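You operate a simulated robot arm through the tools that you are given. There is no shell and no other tool.

You are at the controls of a simulated robot arm. One attempt, no reset.

## Task
Set the small gold arc to yellow light at its dimmest.
Fine: the arc on the long bench; white plug into the white rail's black socket, then that rail on, then the green button of the white controller.

It is judged by the outcome, as a careful person would: the job done as asked, and still so three seconds after it is handed in. It fails if anything else is knocked over, pushed out of place, dropped, spilled or broken.

## Robot
A 6-joint arm with a two-finger parallel gripper, fixed in place. Base frame: the origin is on the floor under the middle of its stand, x ahead of it, y to its left, z up. Units: m, degrees, N and s.
With the tool pointing down near the work surface it reaches from about 0.3 to 0.7 m from the base axis. Its first joint turns from -166.0 to 166.0 degrees. Payload 4.1 kg.
The tool frame sits at the grasp point between the pads (the TCP): z along the fingers, y along the line on which they close. The tips reach 0.023 m beyond it. Largest opening 0.094 m; finger width 0.038, thickness 0.01; the body of the gripper, 0.054 by 0.096 m, starts 0.039 m behind the TCP.
Orientation is told as [roll, pitch, yaw] about the base's x, y, z axes, in that order, counted from this pose: with the fingers straight down and closing along the base's y, the tool's x points along the base's -x, its y along +y and its z along -z.

## Interface
- The arm moves only by the tool step_arm. Its argument "targets" is one flat list of numbers, 7 for each row, row after row: the shift along the tool's x, y, z in m, then the turn, a rotation vector about the tool's x, y, z in degrees, then the closure, from 0 (fully open) to 1 (shut). In form: [dx, dy, dz, wx, wy, wz, grip, dx, dy, dz, wx, wy, wz, grip, ...]. A call has 1 to 20 rows; each row is the pose to reach, as a shift and turn from the pose commanded when the call began, along the tool's axes at that moment. Each row takes 0.2 s and may step no farther than 0.05 m and 8.6 degrees from the row before; otherwise, or with a gripper value out of range, the whole call is refused. A pose out of reach is approached as far as the arm can. The call stops where the force on the tool passes 50 N (or 10 N more than at its start, if that is more) or the arm is blocked; 0.2 s more then pass. Each finger travels about 0.045 m/s and halts on what it meets, pressing with about 36 N; the grip force reading is that of the motor and also rises with nothing between the fingers. The clock runs only during rows and for 0.2 s after the last one: add rows that repeat a pose to give the fingers time. The reply holds the time, the measured pose of the TCP, the force on the tool along the base axes, the opening and the grip force, in the units named above and with some noise, with the torque about the TCP (base axes, N m) and any sound that the robot's microphone picked up.
- Cameras (640 x 400 px; columns grow to the right, rows downward): "scene" is fixed at [0.3989, -0.6516, 1.531]; the picture's right is [0.28, 0.96, 0.00], its down [0.88, -0.26, -0.40] and it looks along [-0.38, 0.11, -0.92] (base axes); focal length 331 px, centre (320, 200). "wrist" rides on the gripper at [0.086, 0.016, -0.075] in the tool frame; the picture's right is [-0.18, 0.98, 0.00], its down [-0.58, -0.11, -0.81] and it looks along [-0.79, -0.15, 0.59] (tool axes); focal length 243 px, centre (320, 200). There is no depth. A picture from a camera that has moved, and an enlarged one, comes with that camera's place and axes in the base frame and with its lens.
- get_image(camera): a new picture of that camera. The clock stands still meanwhile.
- slide_trunk(by): slides the trunk up (or, below 0, down) by that many m; the arm rides with it, the base frame stays. It gives what a move gives, with no picture.
- zoom(camera, box): a new picture of the part [left, top, right, bottom] of that camera's present view, enlarged. The clock stands still meanwhile.
- sign_off(): hands the job in; it is judged then, once.

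Nothing tells you positions but the pictures and the camera data. Unless the task says otherwise, let go and move clear before handing in.

The tools are called as name(argument=value, ...) on one line, values as JSON. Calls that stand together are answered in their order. step_arm: Moves the arm, as the interface text tells. Its arguments: {"type":"object","properties":{"targets":{"type":"array"}},"required":["targets"]} The other tools are called the same way: slide_trunk (by) moves the trunk up or down; get_image (camera) takes a picture; zoom (camera, box) takes an enlarged picture of a part of a camera's view; sign_off () hands the job in.

At the start:

```text
time_s: 0.0
position: [0.0822, -0.4146, 1.0835]
ee_rot: [0.0, 0.1, 0.0]
force: [-1.0, 0.4, -0.2]
torque: [0.0, 0.03, -0.02]
finger_gap: 0.0942
gripper_force: 0.0
trunk travel left (down, up): [-0.525, 0.065]
```

scene: 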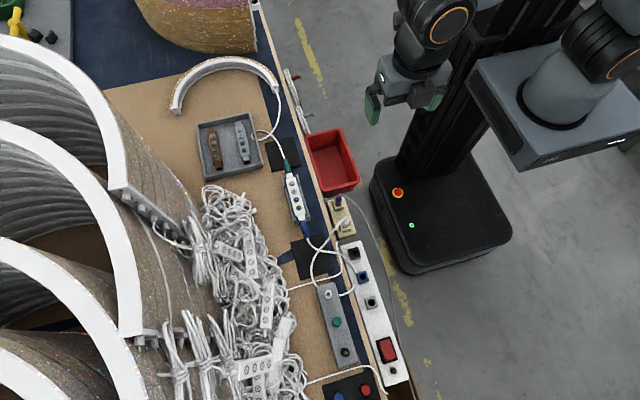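
wrist: 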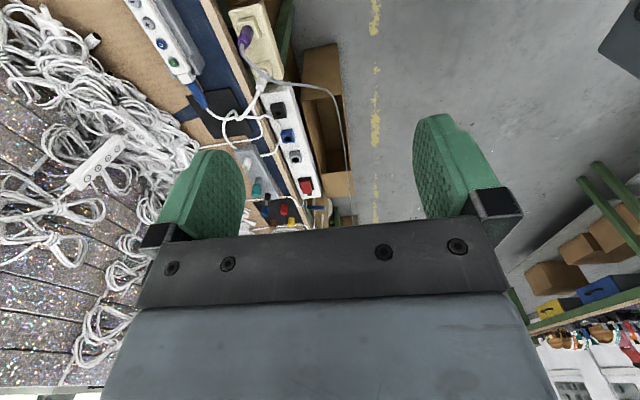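

I see a bench with large arcs, a small arc with a cable, a white controller, several rails and plugs near the bench's edge. I'll look closer before moving.

zoom(camera="scene", box=[260, 130, 420, 230])

zoom(camera="scene", box=[270, 210, 430, 310])

zoom(camera="scene", box=[280, 300, 440, 400])

zoom(camera="scene", box=[140, 40, 300, 200])

zoom(camera="wrist", box=[120, 0, 360, 230])

```text
4.00 times, centred on (340, 180) of scene
camera zoom: at [0.3989, -0.6516, 1.531], right [0.28, 0.96, 0.0], down [0.88, -0.26, -0.4], along [-0.38, 0.11, -0.92], focal length 1323 px, centre (240, 280)
```

zoom: 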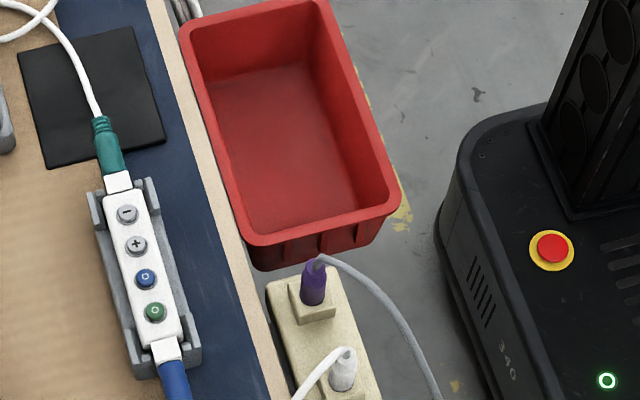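

```text
4.00 times, centred on (350, 260) of scene
camera zoom: at [0.3989, -0.6516, 1.531], right [0.28, 0.96, 0.0], down [0.88, -0.26, -0.4], along [-0.38, 0.11, -0.92], focal length 1323 px, centre (200, -40)
```

zoom: 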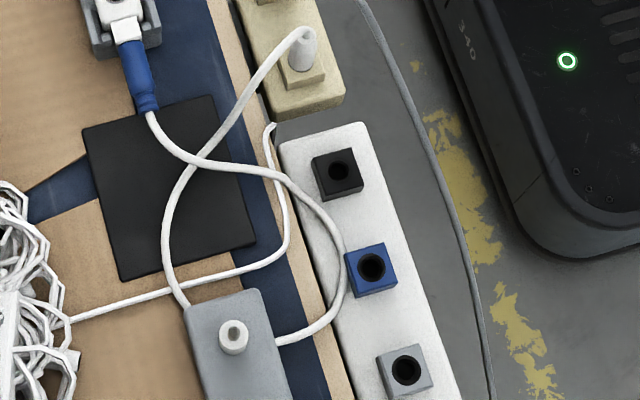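

```text
4.00 times, centred on (360, 350) of scene
camera zoom: at [0.3989, -0.6516, 1.531], right [0.28, 0.96, 0.0], down [0.88, -0.26, -0.4], along [-0.38, 0.11, -0.92], focal length 1323 px, centre (160, -400)
```

zoom: 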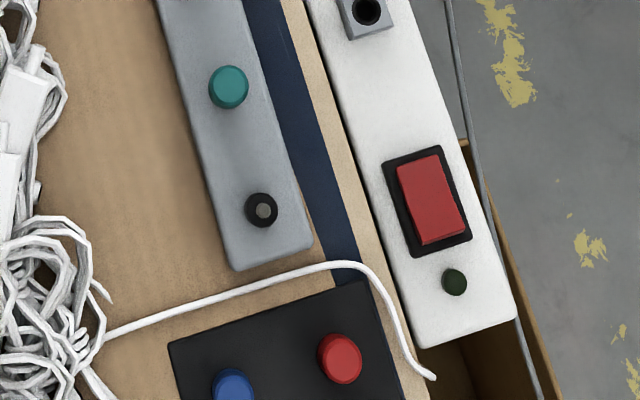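

```text
2.50 times, centred on (220, 120) of scene
camera zoom: at [0.3989, -0.6516, 1.531], right [0.28, 0.96, 0.0], down [0.88, -0.26, -0.4], along [-0.38, 0.11, -0.92], focal length 827 px, centre (570, 400)
```

zoom: 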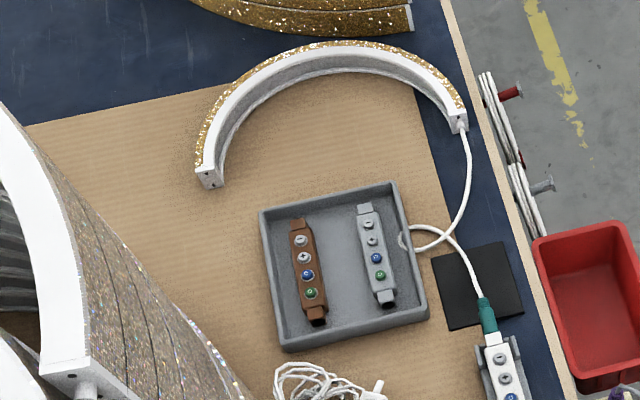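

```text
1.74 times, centred on (240, 115) of wrist
camera zoom: at [-0.0056, -0.3979, 1.1578], right [0.18, 0.98, 0.0], down [0.58, -0.11, 0.81], along [0.79, -0.15, -0.59], focal length 422 px, centre (459, 348)
```

zoom: 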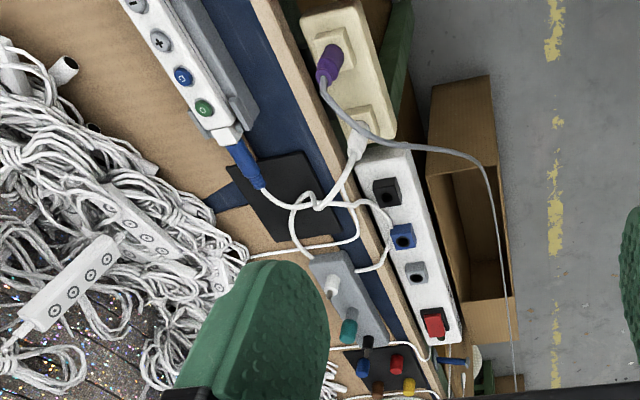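

The white plug sits in the cream rail at about (0.160, -0.519, 0.80). The white rail's black socket is at about (0.235, -0.519, 0.767), its red switch near (0.45, -0.52), and the controller's buttons run along x at y ≈ -0.619. I'll move closer, staying high, to check these with the wrist camera.

step_arm(targets=[-0.01, -0.035, 0.02, 0, 0, 0, 0, -0.02, -0.07, 0.05, 0, 0, 0, 0, -0.03, -0.1, 0.08, 0, 0, 0, 0, -0.03, -0.1, 0.08, 0, 0, 0, 0])

get_image(camera="wrist")

get_image(camera="scene")

```text
time_s: 1.0
position: [0.1128, -0.5153, 1.0032]
ee_rot: [0.0, 0.0, 0.0]
force: [0.4, 0.1, -0.6]
torque: [0.02, -0.03, 0.0]
finger_gap: 0.0938
gripper_force: 0.1
trunk travel left (down, up): [-0.525, 0.065]
```

```text
taken
camera wrist: at [0.0246, -0.4983, 1.0775], right [0.18, 0.98, 0.0], down [0.58, -0.11, 0.81], along [0.79, -0.15, -0.59], focal length 243 px, centre (320, 200)
```

wrist: 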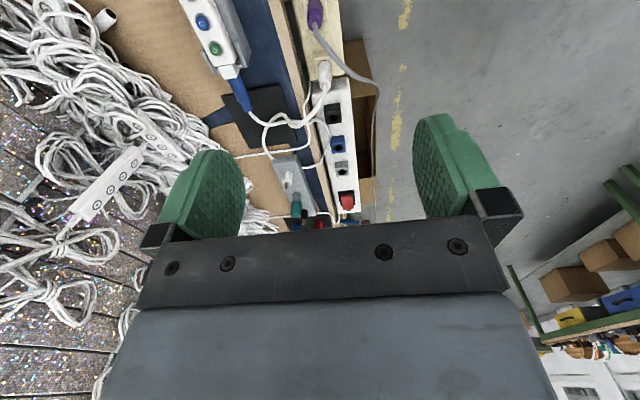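

```text
taken
```

scene: 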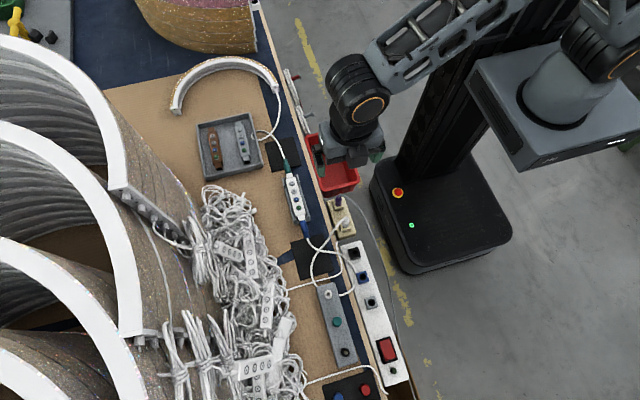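

The arm is above the cream rail and its view is clear. I'll zoom in on the plug, sockets, grey box and switch.

zoom(camera="wrist", box=[230, 0, 400, 120])

zoom(camera="wrist", box=[240, 100, 400, 240])

zoom(camera="scene", box=[310, 190, 380, 240])

zoom(camera="scene", box=[360, 325, 420, 385])

zoom(camera="scene", box=[300, 270, 370, 370])

```text
3.33 times, centred on (315, 60) of wrist
camera zoom: at [0.0246, -0.4983, 1.0775], right [0.18, 0.98, 0.0], down [0.58, -0.11, 0.81], along [0.79, -0.15, -0.59], focal length 809 px, centre (337, 667)
```

zoom: 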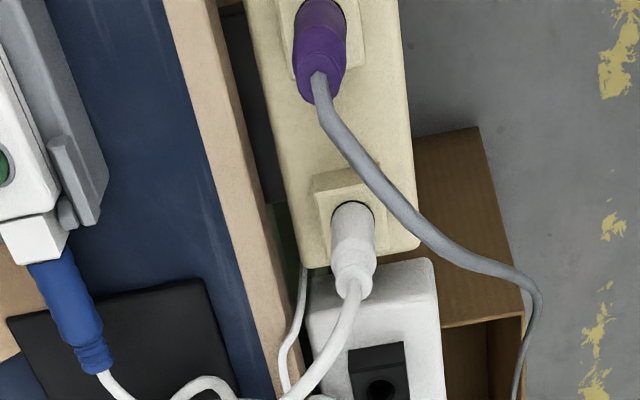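

```text
2.86 times, centred on (320, 170) of wrist
camera zoom: at [0.0246, -0.4983, 1.0775], right [0.18, 0.98, 0.0], down [0.58, -0.11, 0.81], along [0.79, -0.15, -0.59], focal length 693 px, centre (320, 286)
```

zoom: 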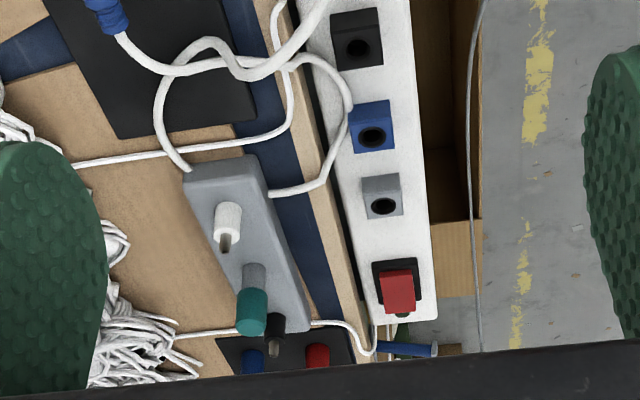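

```text
8.00 times, centred on (345, 215) of scene
camera zoom: at [0.3989, -0.6516, 1.531], right [0.28, 0.96, 0.0], down [0.88, -0.26, -0.4], along [-0.38, 0.11, -0.92], focal length 2645 px, centre (120, 80)
```

zoom: 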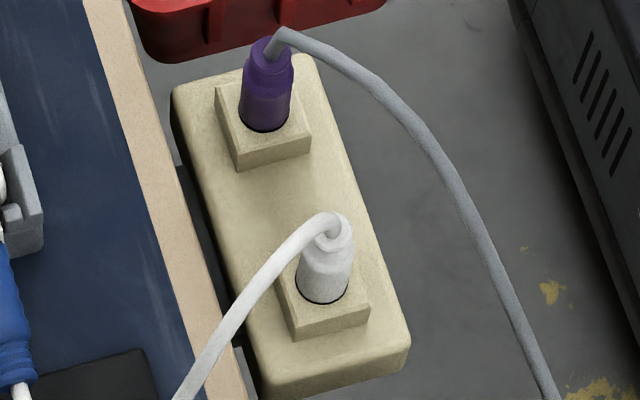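

```text
6.67 times, centred on (390, 355) of scene
camera zoom: at [0.3989, -0.6516, 1.531], right [0.28, 0.96, 0.0], down [0.88, -0.26, -0.4], along [-0.38, 0.11, -0.92], focal length 2204 px, centre (-147, -833)
```

zoom: 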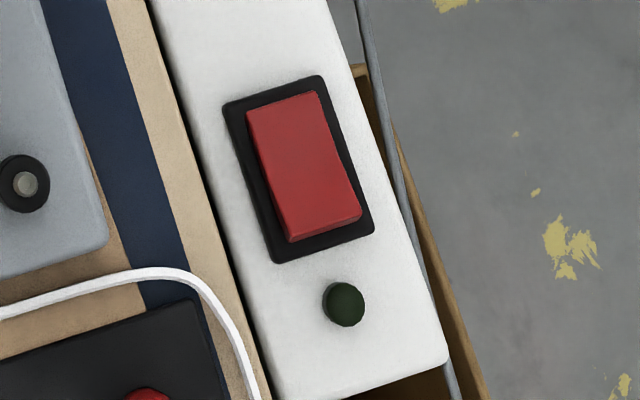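

```text
4.00 times, centred on (335, 320) of scene
camera zoom: at [0.3989, -0.6516, 1.531], right [0.28, 0.96, 0.0], down [0.88, -0.26, -0.4], along [-0.38, 0.11, -0.92], focal length 1323 px, centre (260, -280)
```

zoom: 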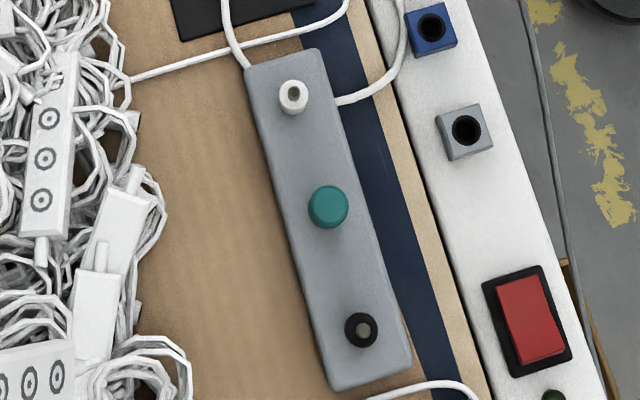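

The supply chain traces as arc, teal lead, white controller, blue lead, grey box, then the white-plug cable in the cream rail. I'll turn the gripper about -58° so it closes across the plug's cable and clears the grey purple-plug cable. I'll hover above the plug with the fingers half open.

step_arm(targets=[-0.006, -0.001, 0.01, 0, 0, 8.3, 0.2, -0.013, -0.002, 0.02, 0, 0, 16.6, 0.45, -0.02, -0.003, 0.035, 0, 0, 24.9, 0.45, -0.028, -0.004, 0.047, 0, 0, 33.2, 0.45, -0.035, -0.005, 0.06, 0, 0, 41.5, 0.45, -0.042, -0.006, 0.07, 0, 0, 49.8, 0.45, -0.05, -0.008, 0.08, 0, 0, 58, 0.45, -0.05, -0.008, 0.08, 0, 0, 58, 0.45])

get_image(camera="wrist")

zoom(camera="scene", box=[280, 130, 440, 260])

```text
time_s: 2.8
position: [0.1606, -0.5217, 0.9236]
ee_rot: [0.0, 0.0, -58.1]
force: [-1.4, 0.0, -0.1]
torque: [-0.02, 0.01, -0.02]
finger_gap: 0.0519
gripper_force: 0.0
trunk travel left (down, up): [-0.525, 0.065]
```

```text
taken
camera wrist: at [0.1294, -0.4404, 0.9979], right [0.93, 0.36, 0.0], down [0.21, -0.55, 0.81], along [0.29, -0.75, -0.59], focal length 243 px, centre (320, 200)
```

wrist: 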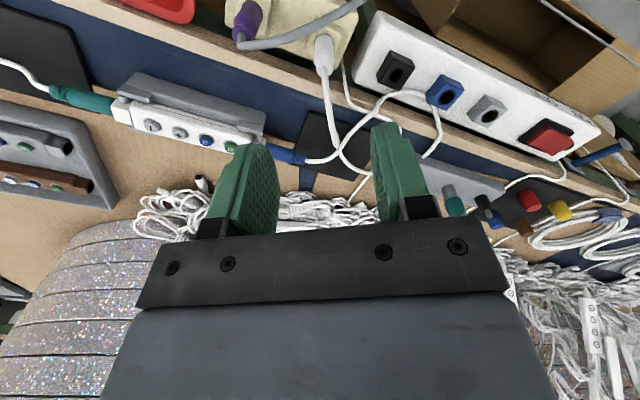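

```text
3.08 times, centred on (360, 195) of scene
camera zoom: at [0.3989, -0.6516, 1.531], right [0.28, 0.96, 0.0], down [0.88, -0.26, -0.4], along [-0.38, 0.11, -0.92], focal length 1017 px, centre (197, 215)
```

zoom: 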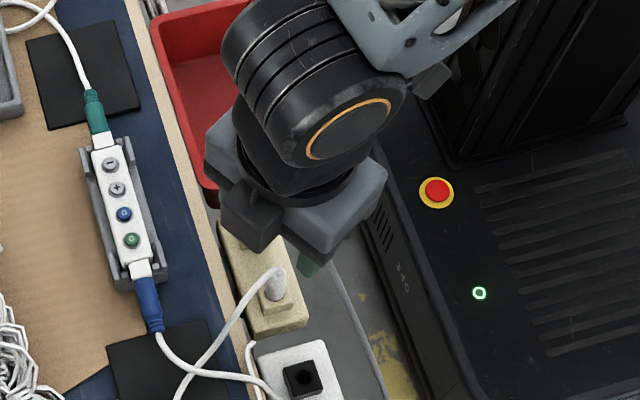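

The gripper is now hovering above the plug with the fingers half open. I'll zoom in to locate the plug, the black socket and the cables precisely.

zoom(camera="wrist", box=[230, 0, 430, 125])

zoom(camera="wrist", box=[430, 60, 630, 185])

zoom(camera="scene", box=[320, 190, 384, 270])

```text
3.20 times, centred on (330, 62) of wrist
camera zoom: at [0.1294, -0.4404, 0.9979], right [0.93, 0.36, 0.0], down [0.21, -0.55, 0.81], along [0.29, -0.75, -0.59], focal length 776 px, centre (288, 640)
```

zoom: 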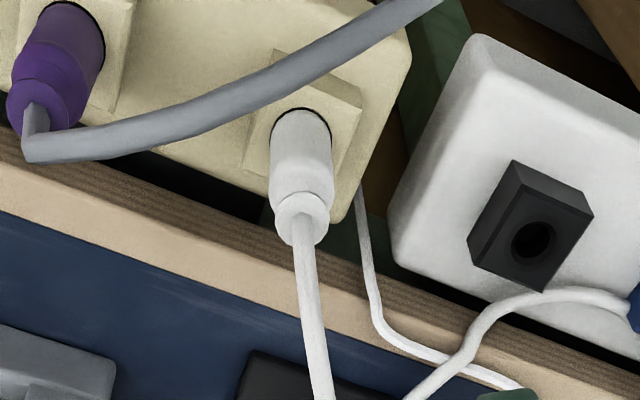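

```text
3.20 times, centred on (530, 122) of wrist
camera zoom: at [0.1294, -0.4404, 0.9979], right [0.93, 0.36, 0.0], down [0.21, -0.55, 0.81], along [0.29, -0.75, -0.59], focal length 776 px, centre (-352, 448)
```

zoom: 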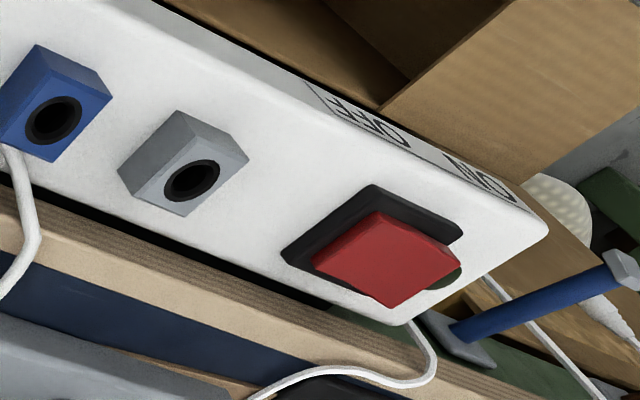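

```text
5.00 times, centred on (352, 230) of scene
camera zoom: at [0.3989, -0.6516, 1.531], right [0.28, 0.96, 0.0], down [0.88, -0.26, -0.4], along [-0.38, 0.11, -0.92], focal length 1653 px, centre (160, 50)
```

zoom: 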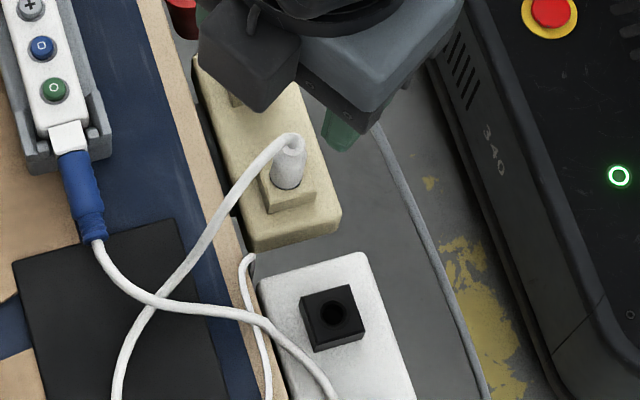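

Clearances near the plug are tight: the bench top is at z ≈ 0.775 with its edge at y ≈ -0.549, and the grey cable passes at z ≈ 0.84. I'll narrow the fingers to about 34 mm, descend partway, and check alignment again.

step_arm(targets=[-0.001, 0.002, 0.02, 0, 0, 0, 0.55, -0.0015, 0.0043, 0.04, 0, 0, 0, 0.64, -0.0015, 0.0043, 0.0636, 0, 0, 0, 0.64, -0.0015, 0.0043, 0.0636, 0, 0, 0, 0.64])

get_image(camera="wrist")

zoom(camera="scene", box=[310, 160, 390, 240])

```text
time_s: 3.8
position: [0.1664, -0.5213, 0.8603]
ee_rot: [-0.1, 0.0, -58.0]
force: [0.1, 0.0, 1.1]
torque: [0.0, 0.01, -0.01]
finger_gap: 0.0339
gripper_force: 0.0
trunk travel left (down, up): [-0.525, 0.065]
```

```text
taken
camera wrist: at [0.1337, -0.4395, 0.9337], right [0.93, 0.36, 0.0], down [0.22, -0.55, 0.81], along [0.29, -0.75, -0.59], focal length 243 px, centre (320, 200)
```

wrist: 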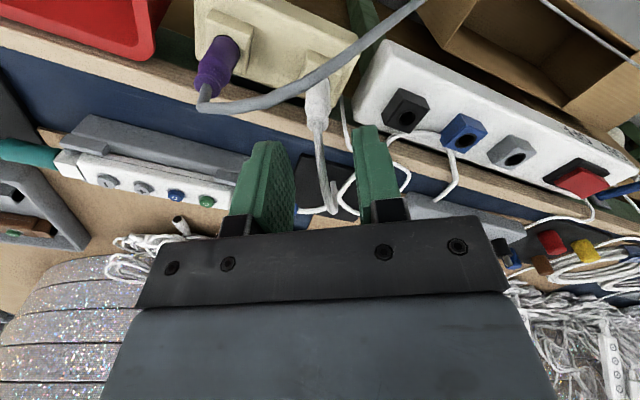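

```text
5.00 times, centred on (350, 200) of scene
camera zoom: at [0.3989, -0.6516, 1.531], right [0.28, 0.96, 0.0], down [0.88, -0.26, -0.4], along [-0.38, 0.11, -0.92], focal length 1653 px, centre (170, 200)
```

zoom: 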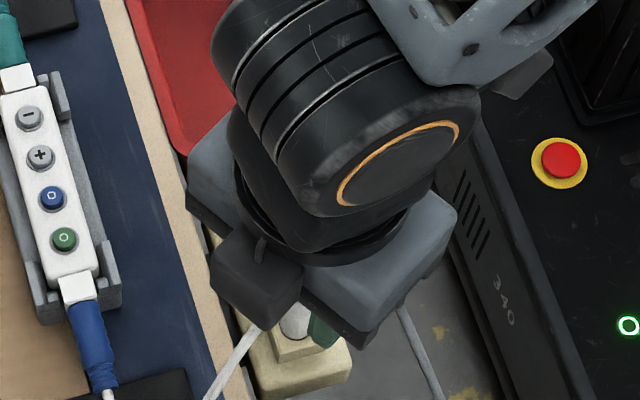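

The plug is centred between the fingers in the wrist view. I'll lower the gripper slowly to grasp height, about z = 0.80.

step_arm(targets=[0, 0, 0.015, 0, 0, 0, 0.64, 0, 0, 0.03, 0, 0, 0, 0.64, 0, 0, 0.04, 0, 0, 0, 0.64, 0, 0, 0.04, 0, 0, 0, 0.64])

get_image(camera="wrist")

zoom(camera="scene", box=[310, 180, 390, 240])

```text
time_s: 4.8
position: [0.1665, -0.5207, 0.82]
ee_rot: [0.0, 0.1, -58.0]
force: [1.0, -0.5, 0.2]
torque: [-0.02, 0.0, 0.0]
finger_gap: 0.0339
gripper_force: 0.0
trunk travel left (down, up): [-0.525, 0.065]
```

```text
taken
camera wrist: at [0.1336, -0.4392, 0.8939], right [0.93, 0.36, 0.0], down [0.22, -0.55, 0.81], along [0.29, -0.75, -0.59], focal length 243 px, centre (320, 200)
```

wrist: 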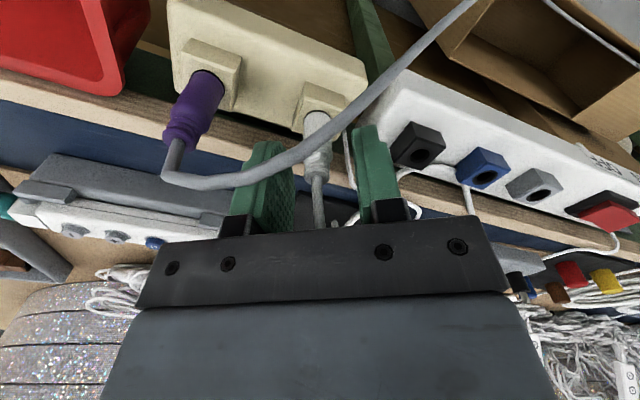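

```text
6.67 times, centred on (350, 210) of scene
camera zoom: at [0.3989, -0.6516, 1.531], right [0.28, 0.96, 0.0], down [0.88, -0.26, -0.4], along [-0.38, 0.11, -0.92], focal length 2204 px, centre (120, 133)
```

zoom: 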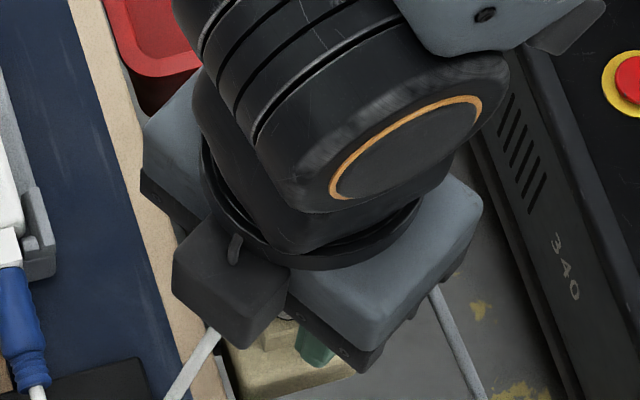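

zoom(camera="wrist", box=[220, 70, 440, 240])

```text
2.35 times, centred on (330, 155) of wrist
camera zoom: at [0.1336, -0.4392, 0.8939], right [0.93, 0.36, 0.0], down [0.22, -0.55, 0.81], along [0.29, -0.75, -0.59], focal length 571 px, centre (296, 306)
```

zoom: 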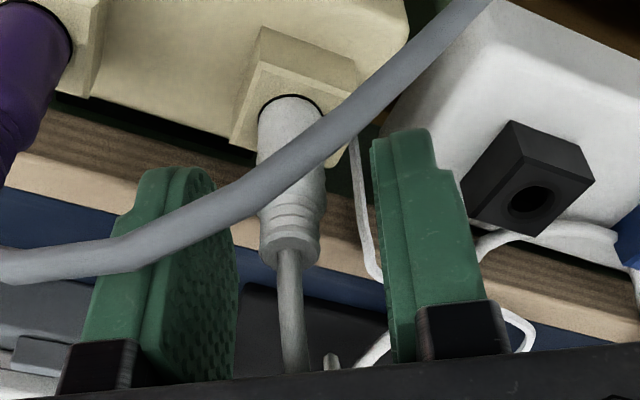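

The plug is about 1.5 mm off-centre and the grey cable passes just in front of the fingers. I'll nudge to correct both and lower the last 18 mm.

step_arm(targets=[-0.002, -0.0015, 0.004, 0, 0, 0, 0.64, -0.002, -0.0015, 0.011, 0, 0, 0, 0.64, -0.002, -0.0015, 0.018, 0, 0, 0, 0.64, -0.002, -0.0015, 0.018, 0, 0, 0, 0.64])

zoom(camera="wrist", box=[200, 70, 440, 240])

get_image(camera="wrist")

```text
time_s: 5.8
position: [0.1663, -0.5226, 0.8034]
ee_rot: [-0.1, -0.1, -58.0]
force: [-0.3, 1.1, 9.9]
torque: [-0.21, 0.13, -0.06]
finger_gap: 0.0339
gripper_force: 0.1
trunk travel left (down, up): [-0.525, 0.065]
```

```text
2.35 times, centred on (320, 155) of wrist
camera zoom: at [0.1329, -0.4414, 0.8769], right [0.93, 0.36, 0.0], down [0.22, -0.55, 0.81], along [0.29, -0.75, -0.59], focal length 571 px, centre (320, 306)
```

zoom: 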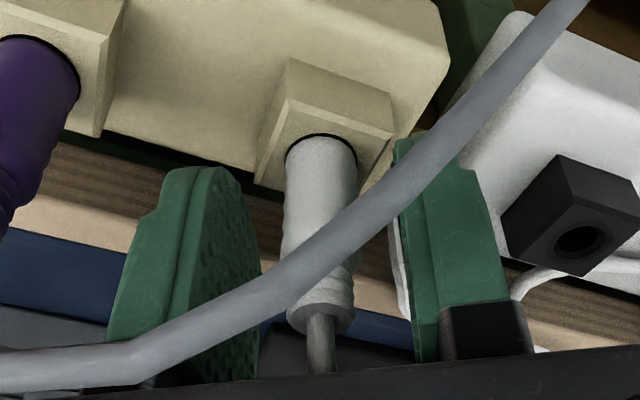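

```text
taken
camera wrist: at [0.1329, -0.4414, 0.8769], right [0.93, 0.36, 0.0], down [0.22, -0.55, 0.81], along [0.29, -0.75, -0.59], focal length 243 px, centre (320, 200)
```

wrist: 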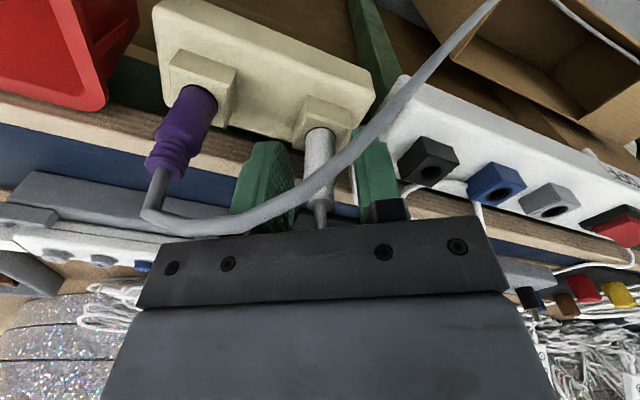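

The -y fingertip touched the bench edge lightly (about 10 N), so the bench top is near z = 0.780. I'll lift about 3 mm and close on the plug.

step_arm(targets=[0, 0, -0.003, 0, 0, 0, 0.64, 0, 0, -0.003, 0, 0, 0, 0.8, 0, 0, -0.003, 0, 0, 0, 1, 0, 0, -0.003, 0, 0, 0, 1, 0, 0, -0.003, 0, 0, 0, 1])

zoom(camera="wrist", box=[200, 70, 440, 240])

```text
time_s: 7.0
position: [0.1656, -0.5233, 0.8054]
ee_rot: [0.0, 0.0, -57.9]
force: [0.7, -0.3, -0.4]
torque: [-0.01, -0.03, 0.01]
finger_gap: 0.0142
gripper_force: 36.3
trunk travel left (down, up): [-0.525, 0.065]
```

```text
2.35 times, centred on (320, 155) of wrist
camera zoom: at [0.1331, -0.4416, 0.8791], right [0.93, 0.36, 0.0], down [0.22, -0.55, 0.81], along [0.29, -0.75, -0.59], focal length 571 px, centre (320, 306)
```

zoom: 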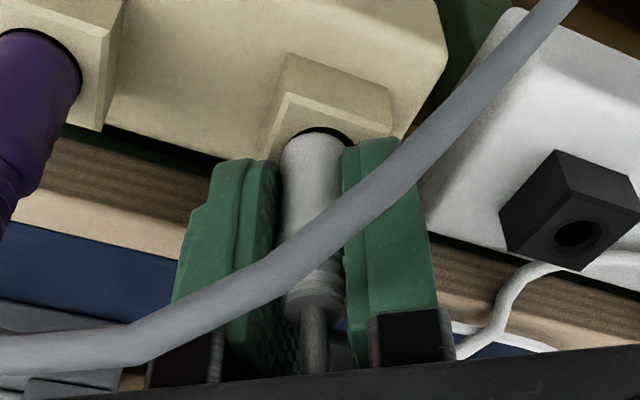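

The plug is gripped at 14 mm with almost no side load. I'll pull it straight up in small steps.

step_arm(targets=[0, 0, -0.004, 0, 0, 0, 1, 0, 0, -0.008, 0, 0, 0, 1, 0, 0, -0.012, 0, 0, 0, 1, 0, 0, -0.016, 0, 0, 0, 1, 0, 0, -0.02, 0, 0, 0, 1])

zoom(camera="wrist", box=[200, 70, 440, 240])

```text
time_s: 8.2
position: [0.1661, -0.523, 0.8248]
ee_rot: [-0.1, -0.1, -57.9]
force: [-0.1, 0.3, 0.3]
torque: [0.01, 0.0, -0.04]
finger_gap: 0.0132
gripper_force: 36.0
trunk travel left (down, up): [-0.525, 0.065]
```

```text
2.35 times, centred on (320, 155) of wrist
camera zoom: at [0.133, -0.4413, 0.8992], right [0.93, 0.36, 0.0], down [0.22, -0.55, 0.81], along [0.29, -0.75, -0.59], focal length 571 px, centre (320, 306)
```

zoom: 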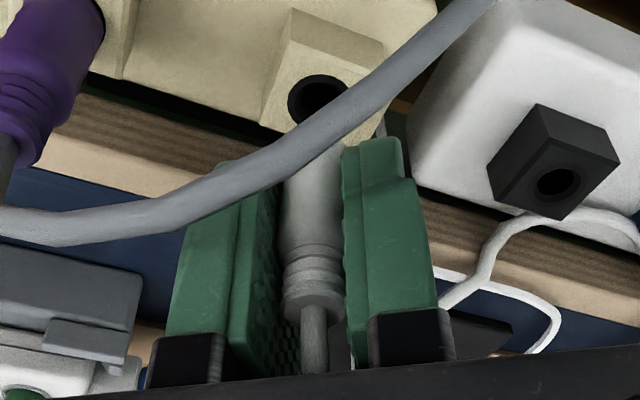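

The plug is out of the cream rail. I'll lift it a little more and look at its lower end before carrying it across.

step_arm(targets=[0, 0, -0.01, 0, 0, 0, 1, 0, 0, -0.02, 0, 0, 0, 1, 0, 0, -0.03, 0, 0, 0, 1, 0, 0, -0.03, 0, 0, 0, 1])

zoom(camera="wrist", box=[200, 50, 460, 240])

zoom(camera="scene", box=[300, 170, 400, 270])

```text
time_s: 9.2
position: [0.1654, -0.5237, 0.8554]
ee_rot: [-0.1, 0.0, -58.0]
force: [-0.8, 0.8, -0.8]
torque: [-0.02, -0.02, -0.04]
finger_gap: 0.0141
gripper_force: 35.7
trunk travel left (down, up): [-0.525, 0.065]
```

```text
2.11 times, centred on (330, 145) of wrist
camera zoom: at [0.1331, -0.4415, 0.9292], right [0.93, 0.36, 0.0], down [0.22, -0.55, 0.81], along [0.29, -0.75, -0.59], focal length 511 px, centre (299, 316)
```

zoom: 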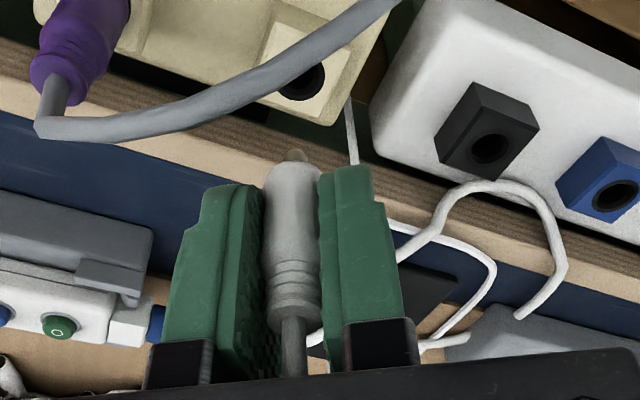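

```text
4.00 times, centred on (350, 220) of scene
camera zoom: at [0.3989, -0.6516, 1.531], right [0.28, 0.96, 0.0], down [0.88, -0.26, -0.4], along [-0.38, 0.11, -0.92], focal length 1323 px, centre (200, 120)
```

zoom: 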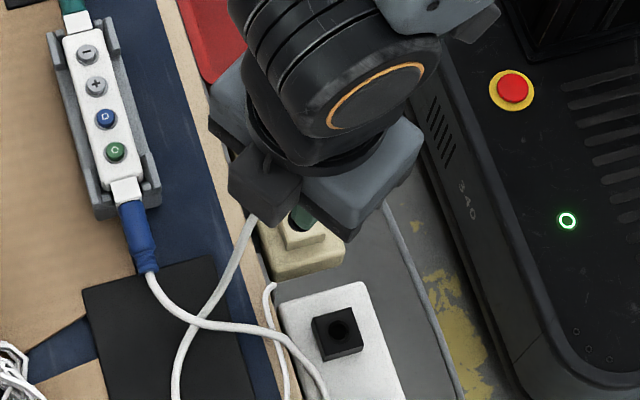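

The plug's pin is visible and hangs straight down. I'll record exactly where the empty cream hole appears in this view, so I can place the black hole at the same spot later.

zoom(camera="wrist", box=[270, 70, 370, 150])

zoom(camera="wrist", box=[360, 80, 460, 160])

```text
5.00 times, centred on (320, 110) of wrist
camera zoom: at [0.1331, -0.4415, 0.9292], right [0.93, 0.36, 0.0], down [0.22, -0.55, 0.81], along [0.29, -0.75, -0.59], focal length 1213 px, centre (320, 650)
```

zoom: 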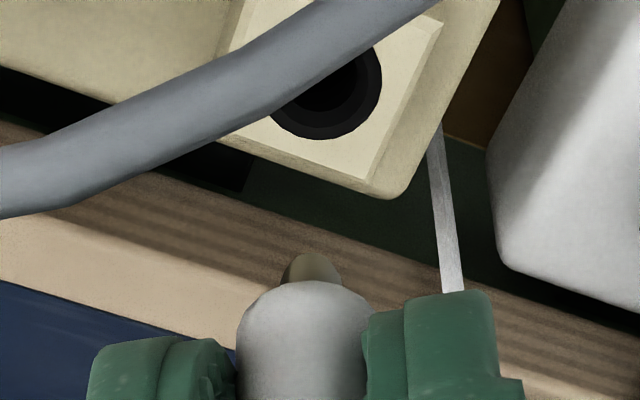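

```text
5.00 times, centred on (410, 120) of wrist
camera zoom: at [0.1331, -0.4415, 0.9292], right [0.93, 0.36, 0.0], down [0.22, -0.55, 0.81], along [0.29, -0.75, -0.59], focal length 1213 px, centre (-130, 600)
```

zoom: 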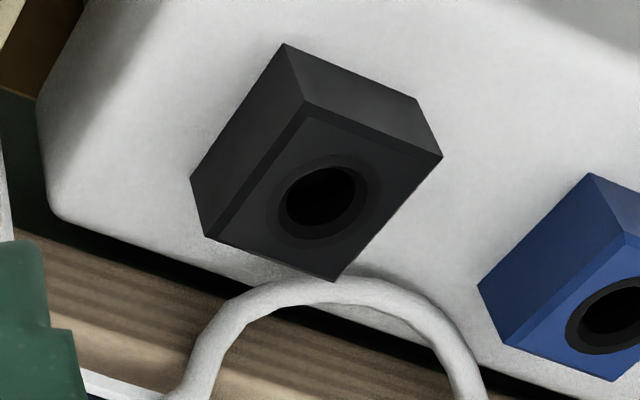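

The black hole should sit about (+0.071, +0.001) m from the cream hole at similar height. I'll carry the plug across at this height and then check with the wrist camera.

step_arm(targets=[-0.0092, 0.0152, 0, 0, 0, 0, 1, -0.0184, 0.0304, 0, 0, 0, 0, 1, -0.0276, 0.0455, 0, 0, 0, 0, 1, -0.0368, 0.0607, 0, 0, 0, 0, 1, -0.0368, 0.0607, 0, 0, 0, 0, 1])

zoom(camera="wrist", box=[270, 70, 370, 150])

get_image(camera="wrist")

zoom(camera="scene", box=[300, 190, 400, 290])

```text
time_s: 10.4
position: [0.237, -0.522, 0.8545]
ee_rot: [-0.1, -0.1, -58.0]
force: [0.8, 0.2, -0.4]
torque: [0.0, 0.02, 0.01]
finger_gap: 0.0135
gripper_force: 35.5
trunk travel left (down, up): [-0.525, 0.065]
```

```text
5.00 times, centred on (320, 110) of wrist
camera zoom: at [0.2043, -0.4408, 0.9292], right [0.93, 0.36, 0.0], down [0.22, -0.55, 0.81], along [0.29, -0.75, -0.59], focal length 1213 px, centre (320, 650)
```

zoom: 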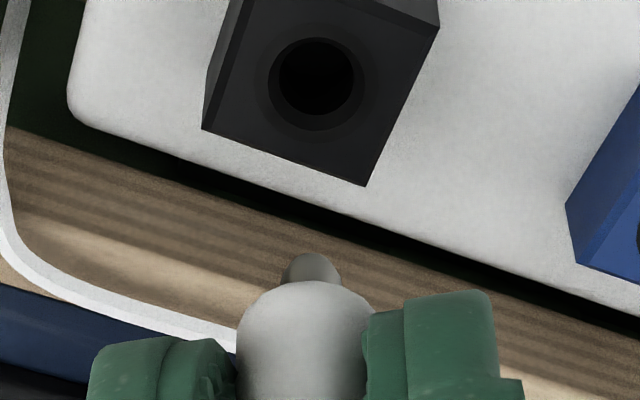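

```text
taken
camera wrist: at [0.2043, -0.4408, 0.9292], right [0.93, 0.36, 0.0], down [0.22, -0.55, 0.81], along [0.29, -0.75, -0.59], focal length 243 px, centre (320, 200)
```

wrist: 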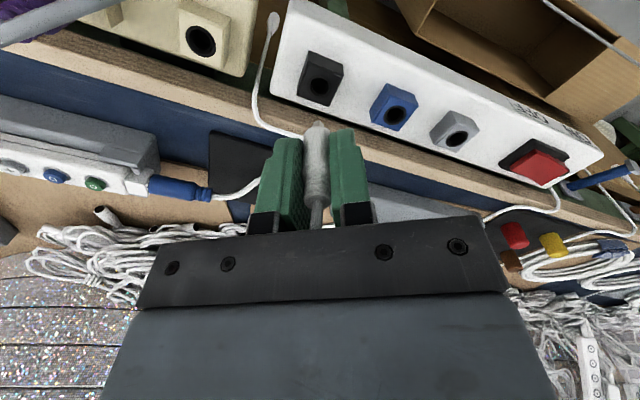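

```text
4.00 times, centred on (350, 240) of scene
camera zoom: at [0.3989, -0.6516, 1.531], right [0.28, 0.96, 0.0], down [0.88, -0.26, -0.4], along [-0.38, 0.11, -0.92], focal length 1323 px, centre (200, 40)
```

zoom: 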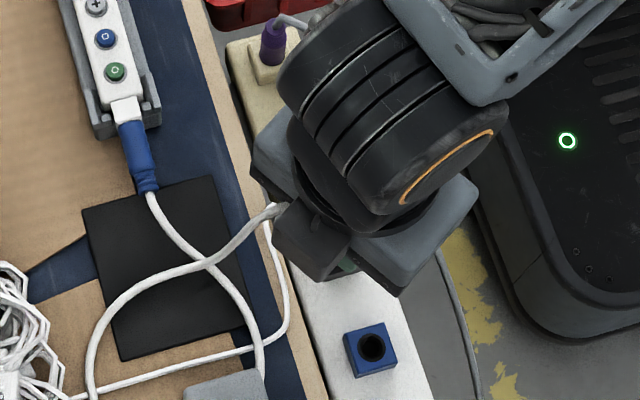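

The black hole and the plug pin line up within about a millimetre. I'll lower partway and check again before inserting.

step_arm(targets=[0, 0, 0.006, 0, 0, 0, 1, 0, 0, 0.012, 0, 0, 0, 1, 0, 0, 0.018, 0, 0, 0, 1, 0, 0, 0.018, 0, 0, 0, 1])

zoom(camera="wrist", box=[270, 70, 370, 150])

zoom(camera="scene", box=[320, 210, 390, 270])

```text
time_s: 11.4
position: [0.2371, -0.5216, 0.8369]
ee_rot: [0.0, 0.0, -58.1]
force: [0.3, 0.1, 0.6]
torque: [0.01, 0.01, 0.01]
finger_gap: 0.0134
gripper_force: 36.3
trunk travel left (down, up): [-0.525, 0.065]
```

```text
5.00 times, centred on (320, 110) of wrist
camera zoom: at [0.204, -0.4409, 0.9108], right [0.93, 0.36, 0.0], down [0.22, -0.55, 0.81], along [0.29, -0.75, -0.59], focal length 1213 px, centre (320, 650)
```

zoom: 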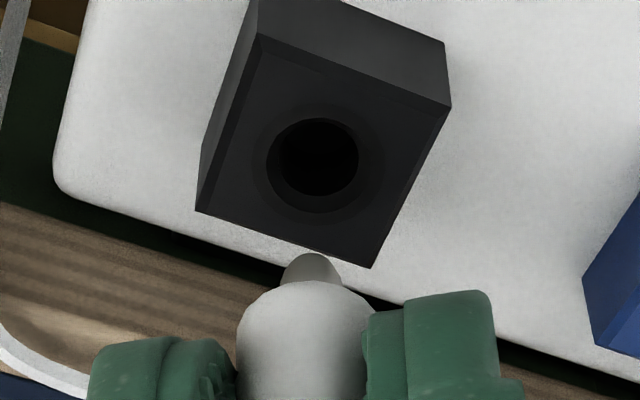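

```text
6.67 times, centred on (355, 240) of scene
camera zoom: at [0.3989, -0.6516, 1.531], right [0.28, 0.96, 0.0], down [0.88, -0.26, -0.4], along [-0.38, 0.11, -0.92], focal length 2204 px, centre (87, -67)
```

zoom: 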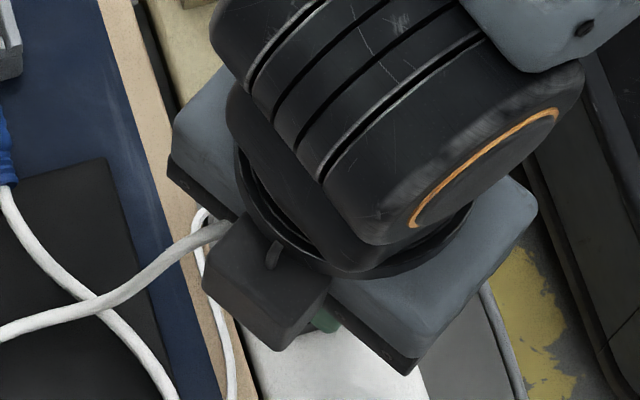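

Alignment holds as the hole approaches the pin. I'll continue slowly into the socket, watching the force.

step_arm(targets=[0, 0, 0.005, 0, 0, 0, 1, 0, 0, 0.01, 0, 0, 0, 1, 0, 0, 0.015, 0, 0, 0, 1, 0, 0, 0.02, 0, 0, 0, 1, 0, 0, 0.022, 0, 0, 0, 1])

zoom(camera="wrist", box=[270, 70, 370, 150])

```text
time_s: 12.6
position: [0.2382, -0.5219, 0.8153]
ee_rot: [0.0, 0.0, -58.0]
force: [0.6, -0.5, 0.2]
torque: [-0.02, -0.02, -0.03]
finger_gap: 0.0133
gripper_force: 35.7
trunk travel left (down, up): [-0.525, 0.065]
```

```text
5.00 times, centred on (320, 110) of wrist
camera zoom: at [0.204, -0.441, 0.8891], right [0.93, 0.36, 0.0], down [0.22, -0.55, 0.81], along [0.29, -0.75, -0.59], focal length 1213 px, centre (320, 650)
```

zoom: 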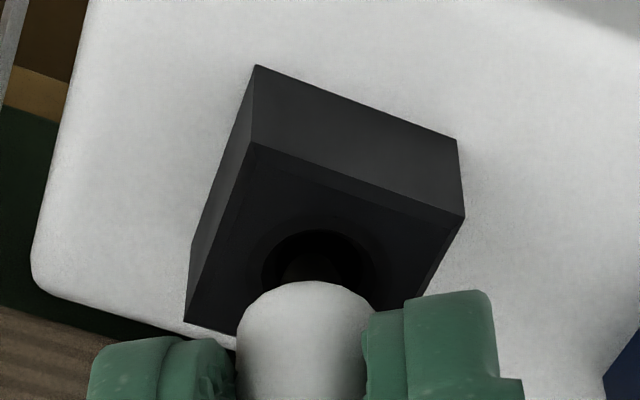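

The pin is entering the hole with no load. I'll push it home in small increments.

step_arm(targets=[0, 0, 0.002, 0, 0, 0, 1, 0, 0, 0.004, 0, 0, 0, 1, 0, 0, 0.006, 0, 0, 0, 1, 0, 0, 0.008, 0, 0, 0, 1, 0, 0, 0.0095, 0, 0, 0, 1])

zoom(camera="wrist", box=[260, 70, 380, 220])

```text
time_s: 13.8
position: [0.238, -0.5219, 0.8055]
ee_rot: [0.0, -0.1, -58.0]
force: [7.9, -2.0, 1.0]
torque: [0.27, 0.38, -0.05]
finger_gap: 0.0134
gripper_force: 36.0
trunk travel left (down, up): [-0.525, 0.065]
```

```text
2.67 times, centred on (320, 145) of wrist
camera zoom: at [0.2044, -0.4407, 0.8796], right [0.93, 0.36, 0.0], down [0.21, -0.55, 0.81], along [0.29, -0.75, -0.59], focal length 647 px, centre (320, 347)
```

zoom: 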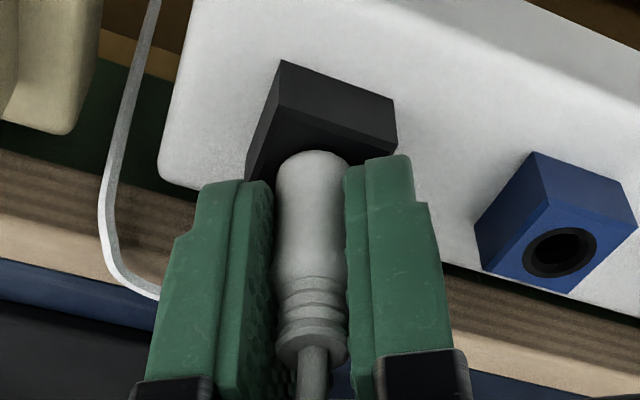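

The plug is nearly seated; there is a small side load (about 8 N in +x). I'll shift slightly toward +x to relieve it and press 2 mm further to confirm it bottoms out.

step_arm(targets=[-0.0004, 0.0007, 0, 0, 0, 0, 1, -0.0004, 0.0007, 0.001, 0, 0, 0, 1, -0.0004, 0.0007, 0.002, 0, 0, 0, 1])

zoom(camera="wrist", box=[260, 70, 380, 220])

```text
time_s: 14.6
position: [0.238, -0.5215, 0.8056]
ee_rot: [0.1, -0.2, -58.0]
force: [0.3, 0.0, 19.0]
torque: [0.4, 0.2, 0.04]
finger_gap: 0.0137
gripper_force: 35.7
trunk travel left (down, up): [-0.525, 0.065]
```

```text
2.67 times, centred on (320, 145) of wrist
camera zoom: at [0.2048, -0.4406, 0.8795], right [0.93, 0.36, 0.0], down [0.21, -0.55, 0.81], along [0.29, -0.75, -0.59], focal length 647 px, centre (320, 347)
```

zoom: 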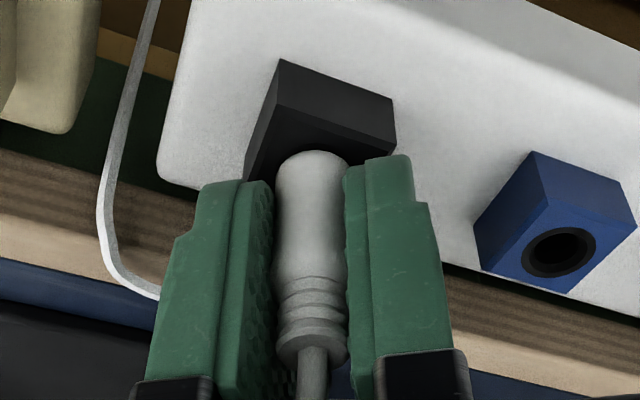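

zoom(camera="wrist", box=[290, 90, 350, 140])

```text
8.00 times, centred on (320, 115) of wrist
camera zoom: at [0.2048, -0.4406, 0.8795], right [0.93, 0.36, 0.0], down [0.21, -0.55, 0.81], along [0.29, -0.75, -0.59], focal length 1941 px, centre (320, 880)
```

zoom: 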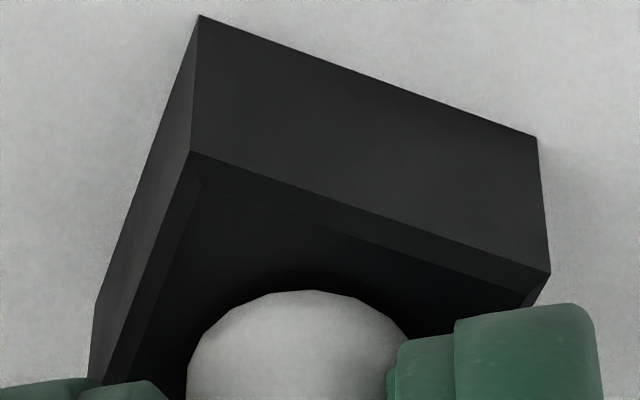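

The plug sits at the same depth it had in the cream rail and is bottoming out (19 N upward). I'll relax the push, open the fingers, and rise straight up.

step_arm(targets=[0, 0, -0.0015, 0, 0, 0, 1, 0, 0, -0.0015, 0, 0, 0, 0.8, 0, 0, -0.0015, 0, 0, 0, 0.68, 0, 0, -0.0015, 0, 0, 0, 0.68])

zoom(camera="wrist", box=[260, 70, 380, 220])

```text
time_s: 15.6
position: [0.2376, -0.5231, 0.8043]
ee_rot: [-0.1, 0.0, -58.0]
force: [-0.1, -0.7, 0.7]
torque: [-0.01, 0.0, 0.03]
finger_gap: 0.0303
gripper_force: 0.1
trunk travel left (down, up): [-0.525, 0.065]
```

```text
2.67 times, centred on (320, 145) of wrist
camera zoom: at [0.2051, -0.4407, 0.879], right [0.93, 0.36, 0.0], down [0.22, -0.55, 0.81], along [0.29, -0.75, -0.59], focal length 647 px, centre (320, 347)
```

zoom: 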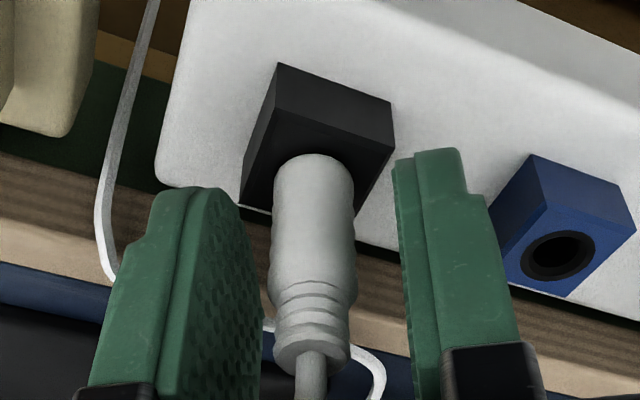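

The plug stands on its own in the black socket. I'll rise clear and inspect it.

step_arm(targets=[0, 0, -0.015, 0, 0, 0, 0.64, 0, 0, -0.035, 0, 0, 0, 0.64, 0, 0, -0.06, 0, 0, 0, 0.64, 0, 0, -0.09, 0, 0, 0, 0.64, 0, 0, -0.09, 0, 0, 0, 0.64])

get_image(camera="wrist")

get_image(camera="scene")

zoom(camera="wrist", box=[260, 40, 420, 140])

```text
time_s: 16.8
position: [0.2368, -0.5219, 0.8945]
ee_rot: [0.0, 0.0, -58.1]
force: [0.1, 0.1, 0.2]
torque: [0.02, 0.02, -0.01]
finger_gap: 0.0337
gripper_force: 0.1
trunk travel left (down, up): [-0.525, 0.065]
```

```text
taken
camera wrist: at [0.2044, -0.4407, 0.9698], right [0.93, 0.36, 0.0], down [0.22, -0.55, 0.81], along [0.29, -0.75, -0.59], focal length 243 px, centre (320, 200)
```

wrist: 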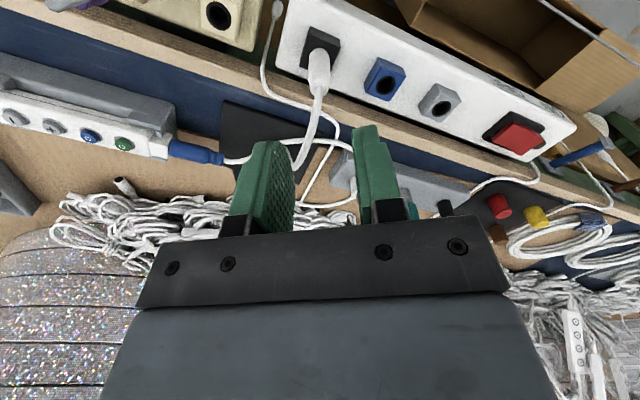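

```text
taken
```

scene: 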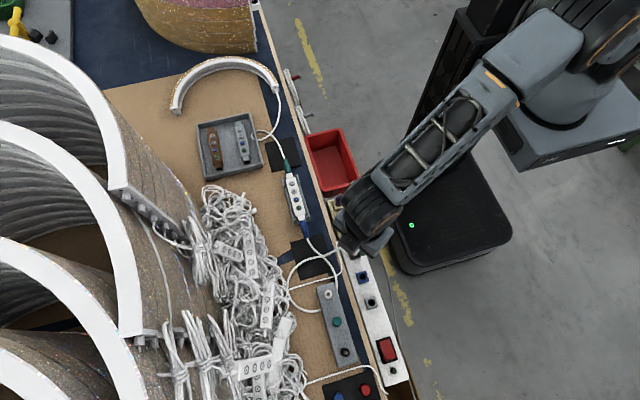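

```text
4.00 times, centred on (340, 90) of wrist
camera zoom: at [0.2044, -0.4407, 0.9698], right [0.93, 0.36, 0.0], down [0.22, -0.55, 0.81], along [0.29, -0.75, -0.59], focal length 970 px, centre (240, 640)
```

zoom: 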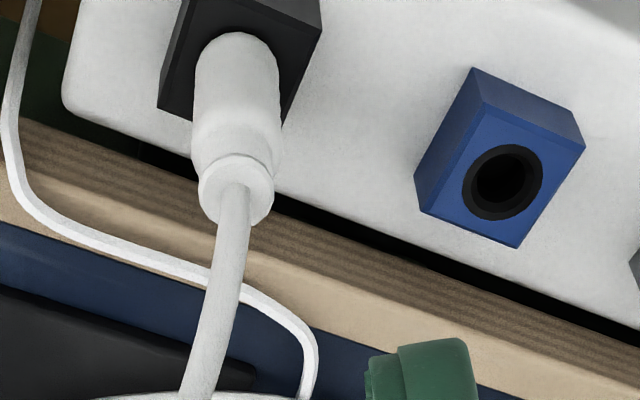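

The plug is fully in and upright. Next is the rail's rocker: "OFF" is marked at the -x end and "ON" at the +x end, and the +x end is raised. I'll go over it with the gripper closed and turned to -90°, so the footprint along x is small.

step_arm(targets=[-0.0152, 0.0247, 0, 0, 0, 4.6, 0.64, -0.0303, 0.0495, 0, 0, 0, 9.2, 0.8, -0.0455, 0.0742, 0, 0, 0, 13.8, 1, -0.0607, 0.099, 0, 0, 0, 18.4, 1, -0.0759, 0.1237, 0, 0, 0, 23, 1, -0.091, 0.1485, 0, 0, 0, 27.6, 1, -0.1062, 0.1732, 0, 0, 0, 32, 1, -0.1062, 0.1732, 0, 0, 0, 32, 1])

get_image(camera="wrist")

get_image(camera="scene")

```text
time_s: 18.6
position: [0.4412, -0.5198, 0.8946]
ee_rot: [0.0, -0.1, -90.1]
force: [0.0, -0.1, 0.2]
torque: [0.0, -0.01, -0.01]
finger_gap: 0.0
gripper_force: 36.5
trunk travel left (down, up): [-0.525, 0.065]
```

```text
taken
camera wrist: at [0.4569, -0.4337, 0.9689], right [0.98, -0.19, 0.0], down [-0.11, -0.58, 0.81], along [-0.15, -0.79, -0.59], focal length 243 px, centre (320, 200)
```

wrist: 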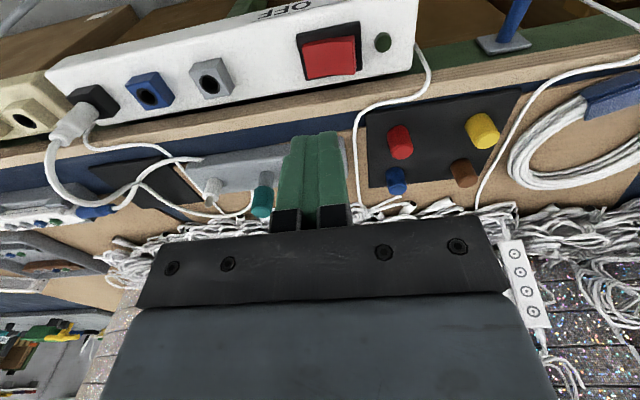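

```text
taken
```

scene: 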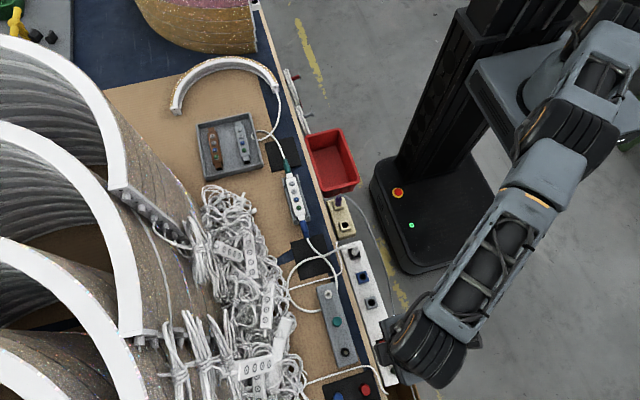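

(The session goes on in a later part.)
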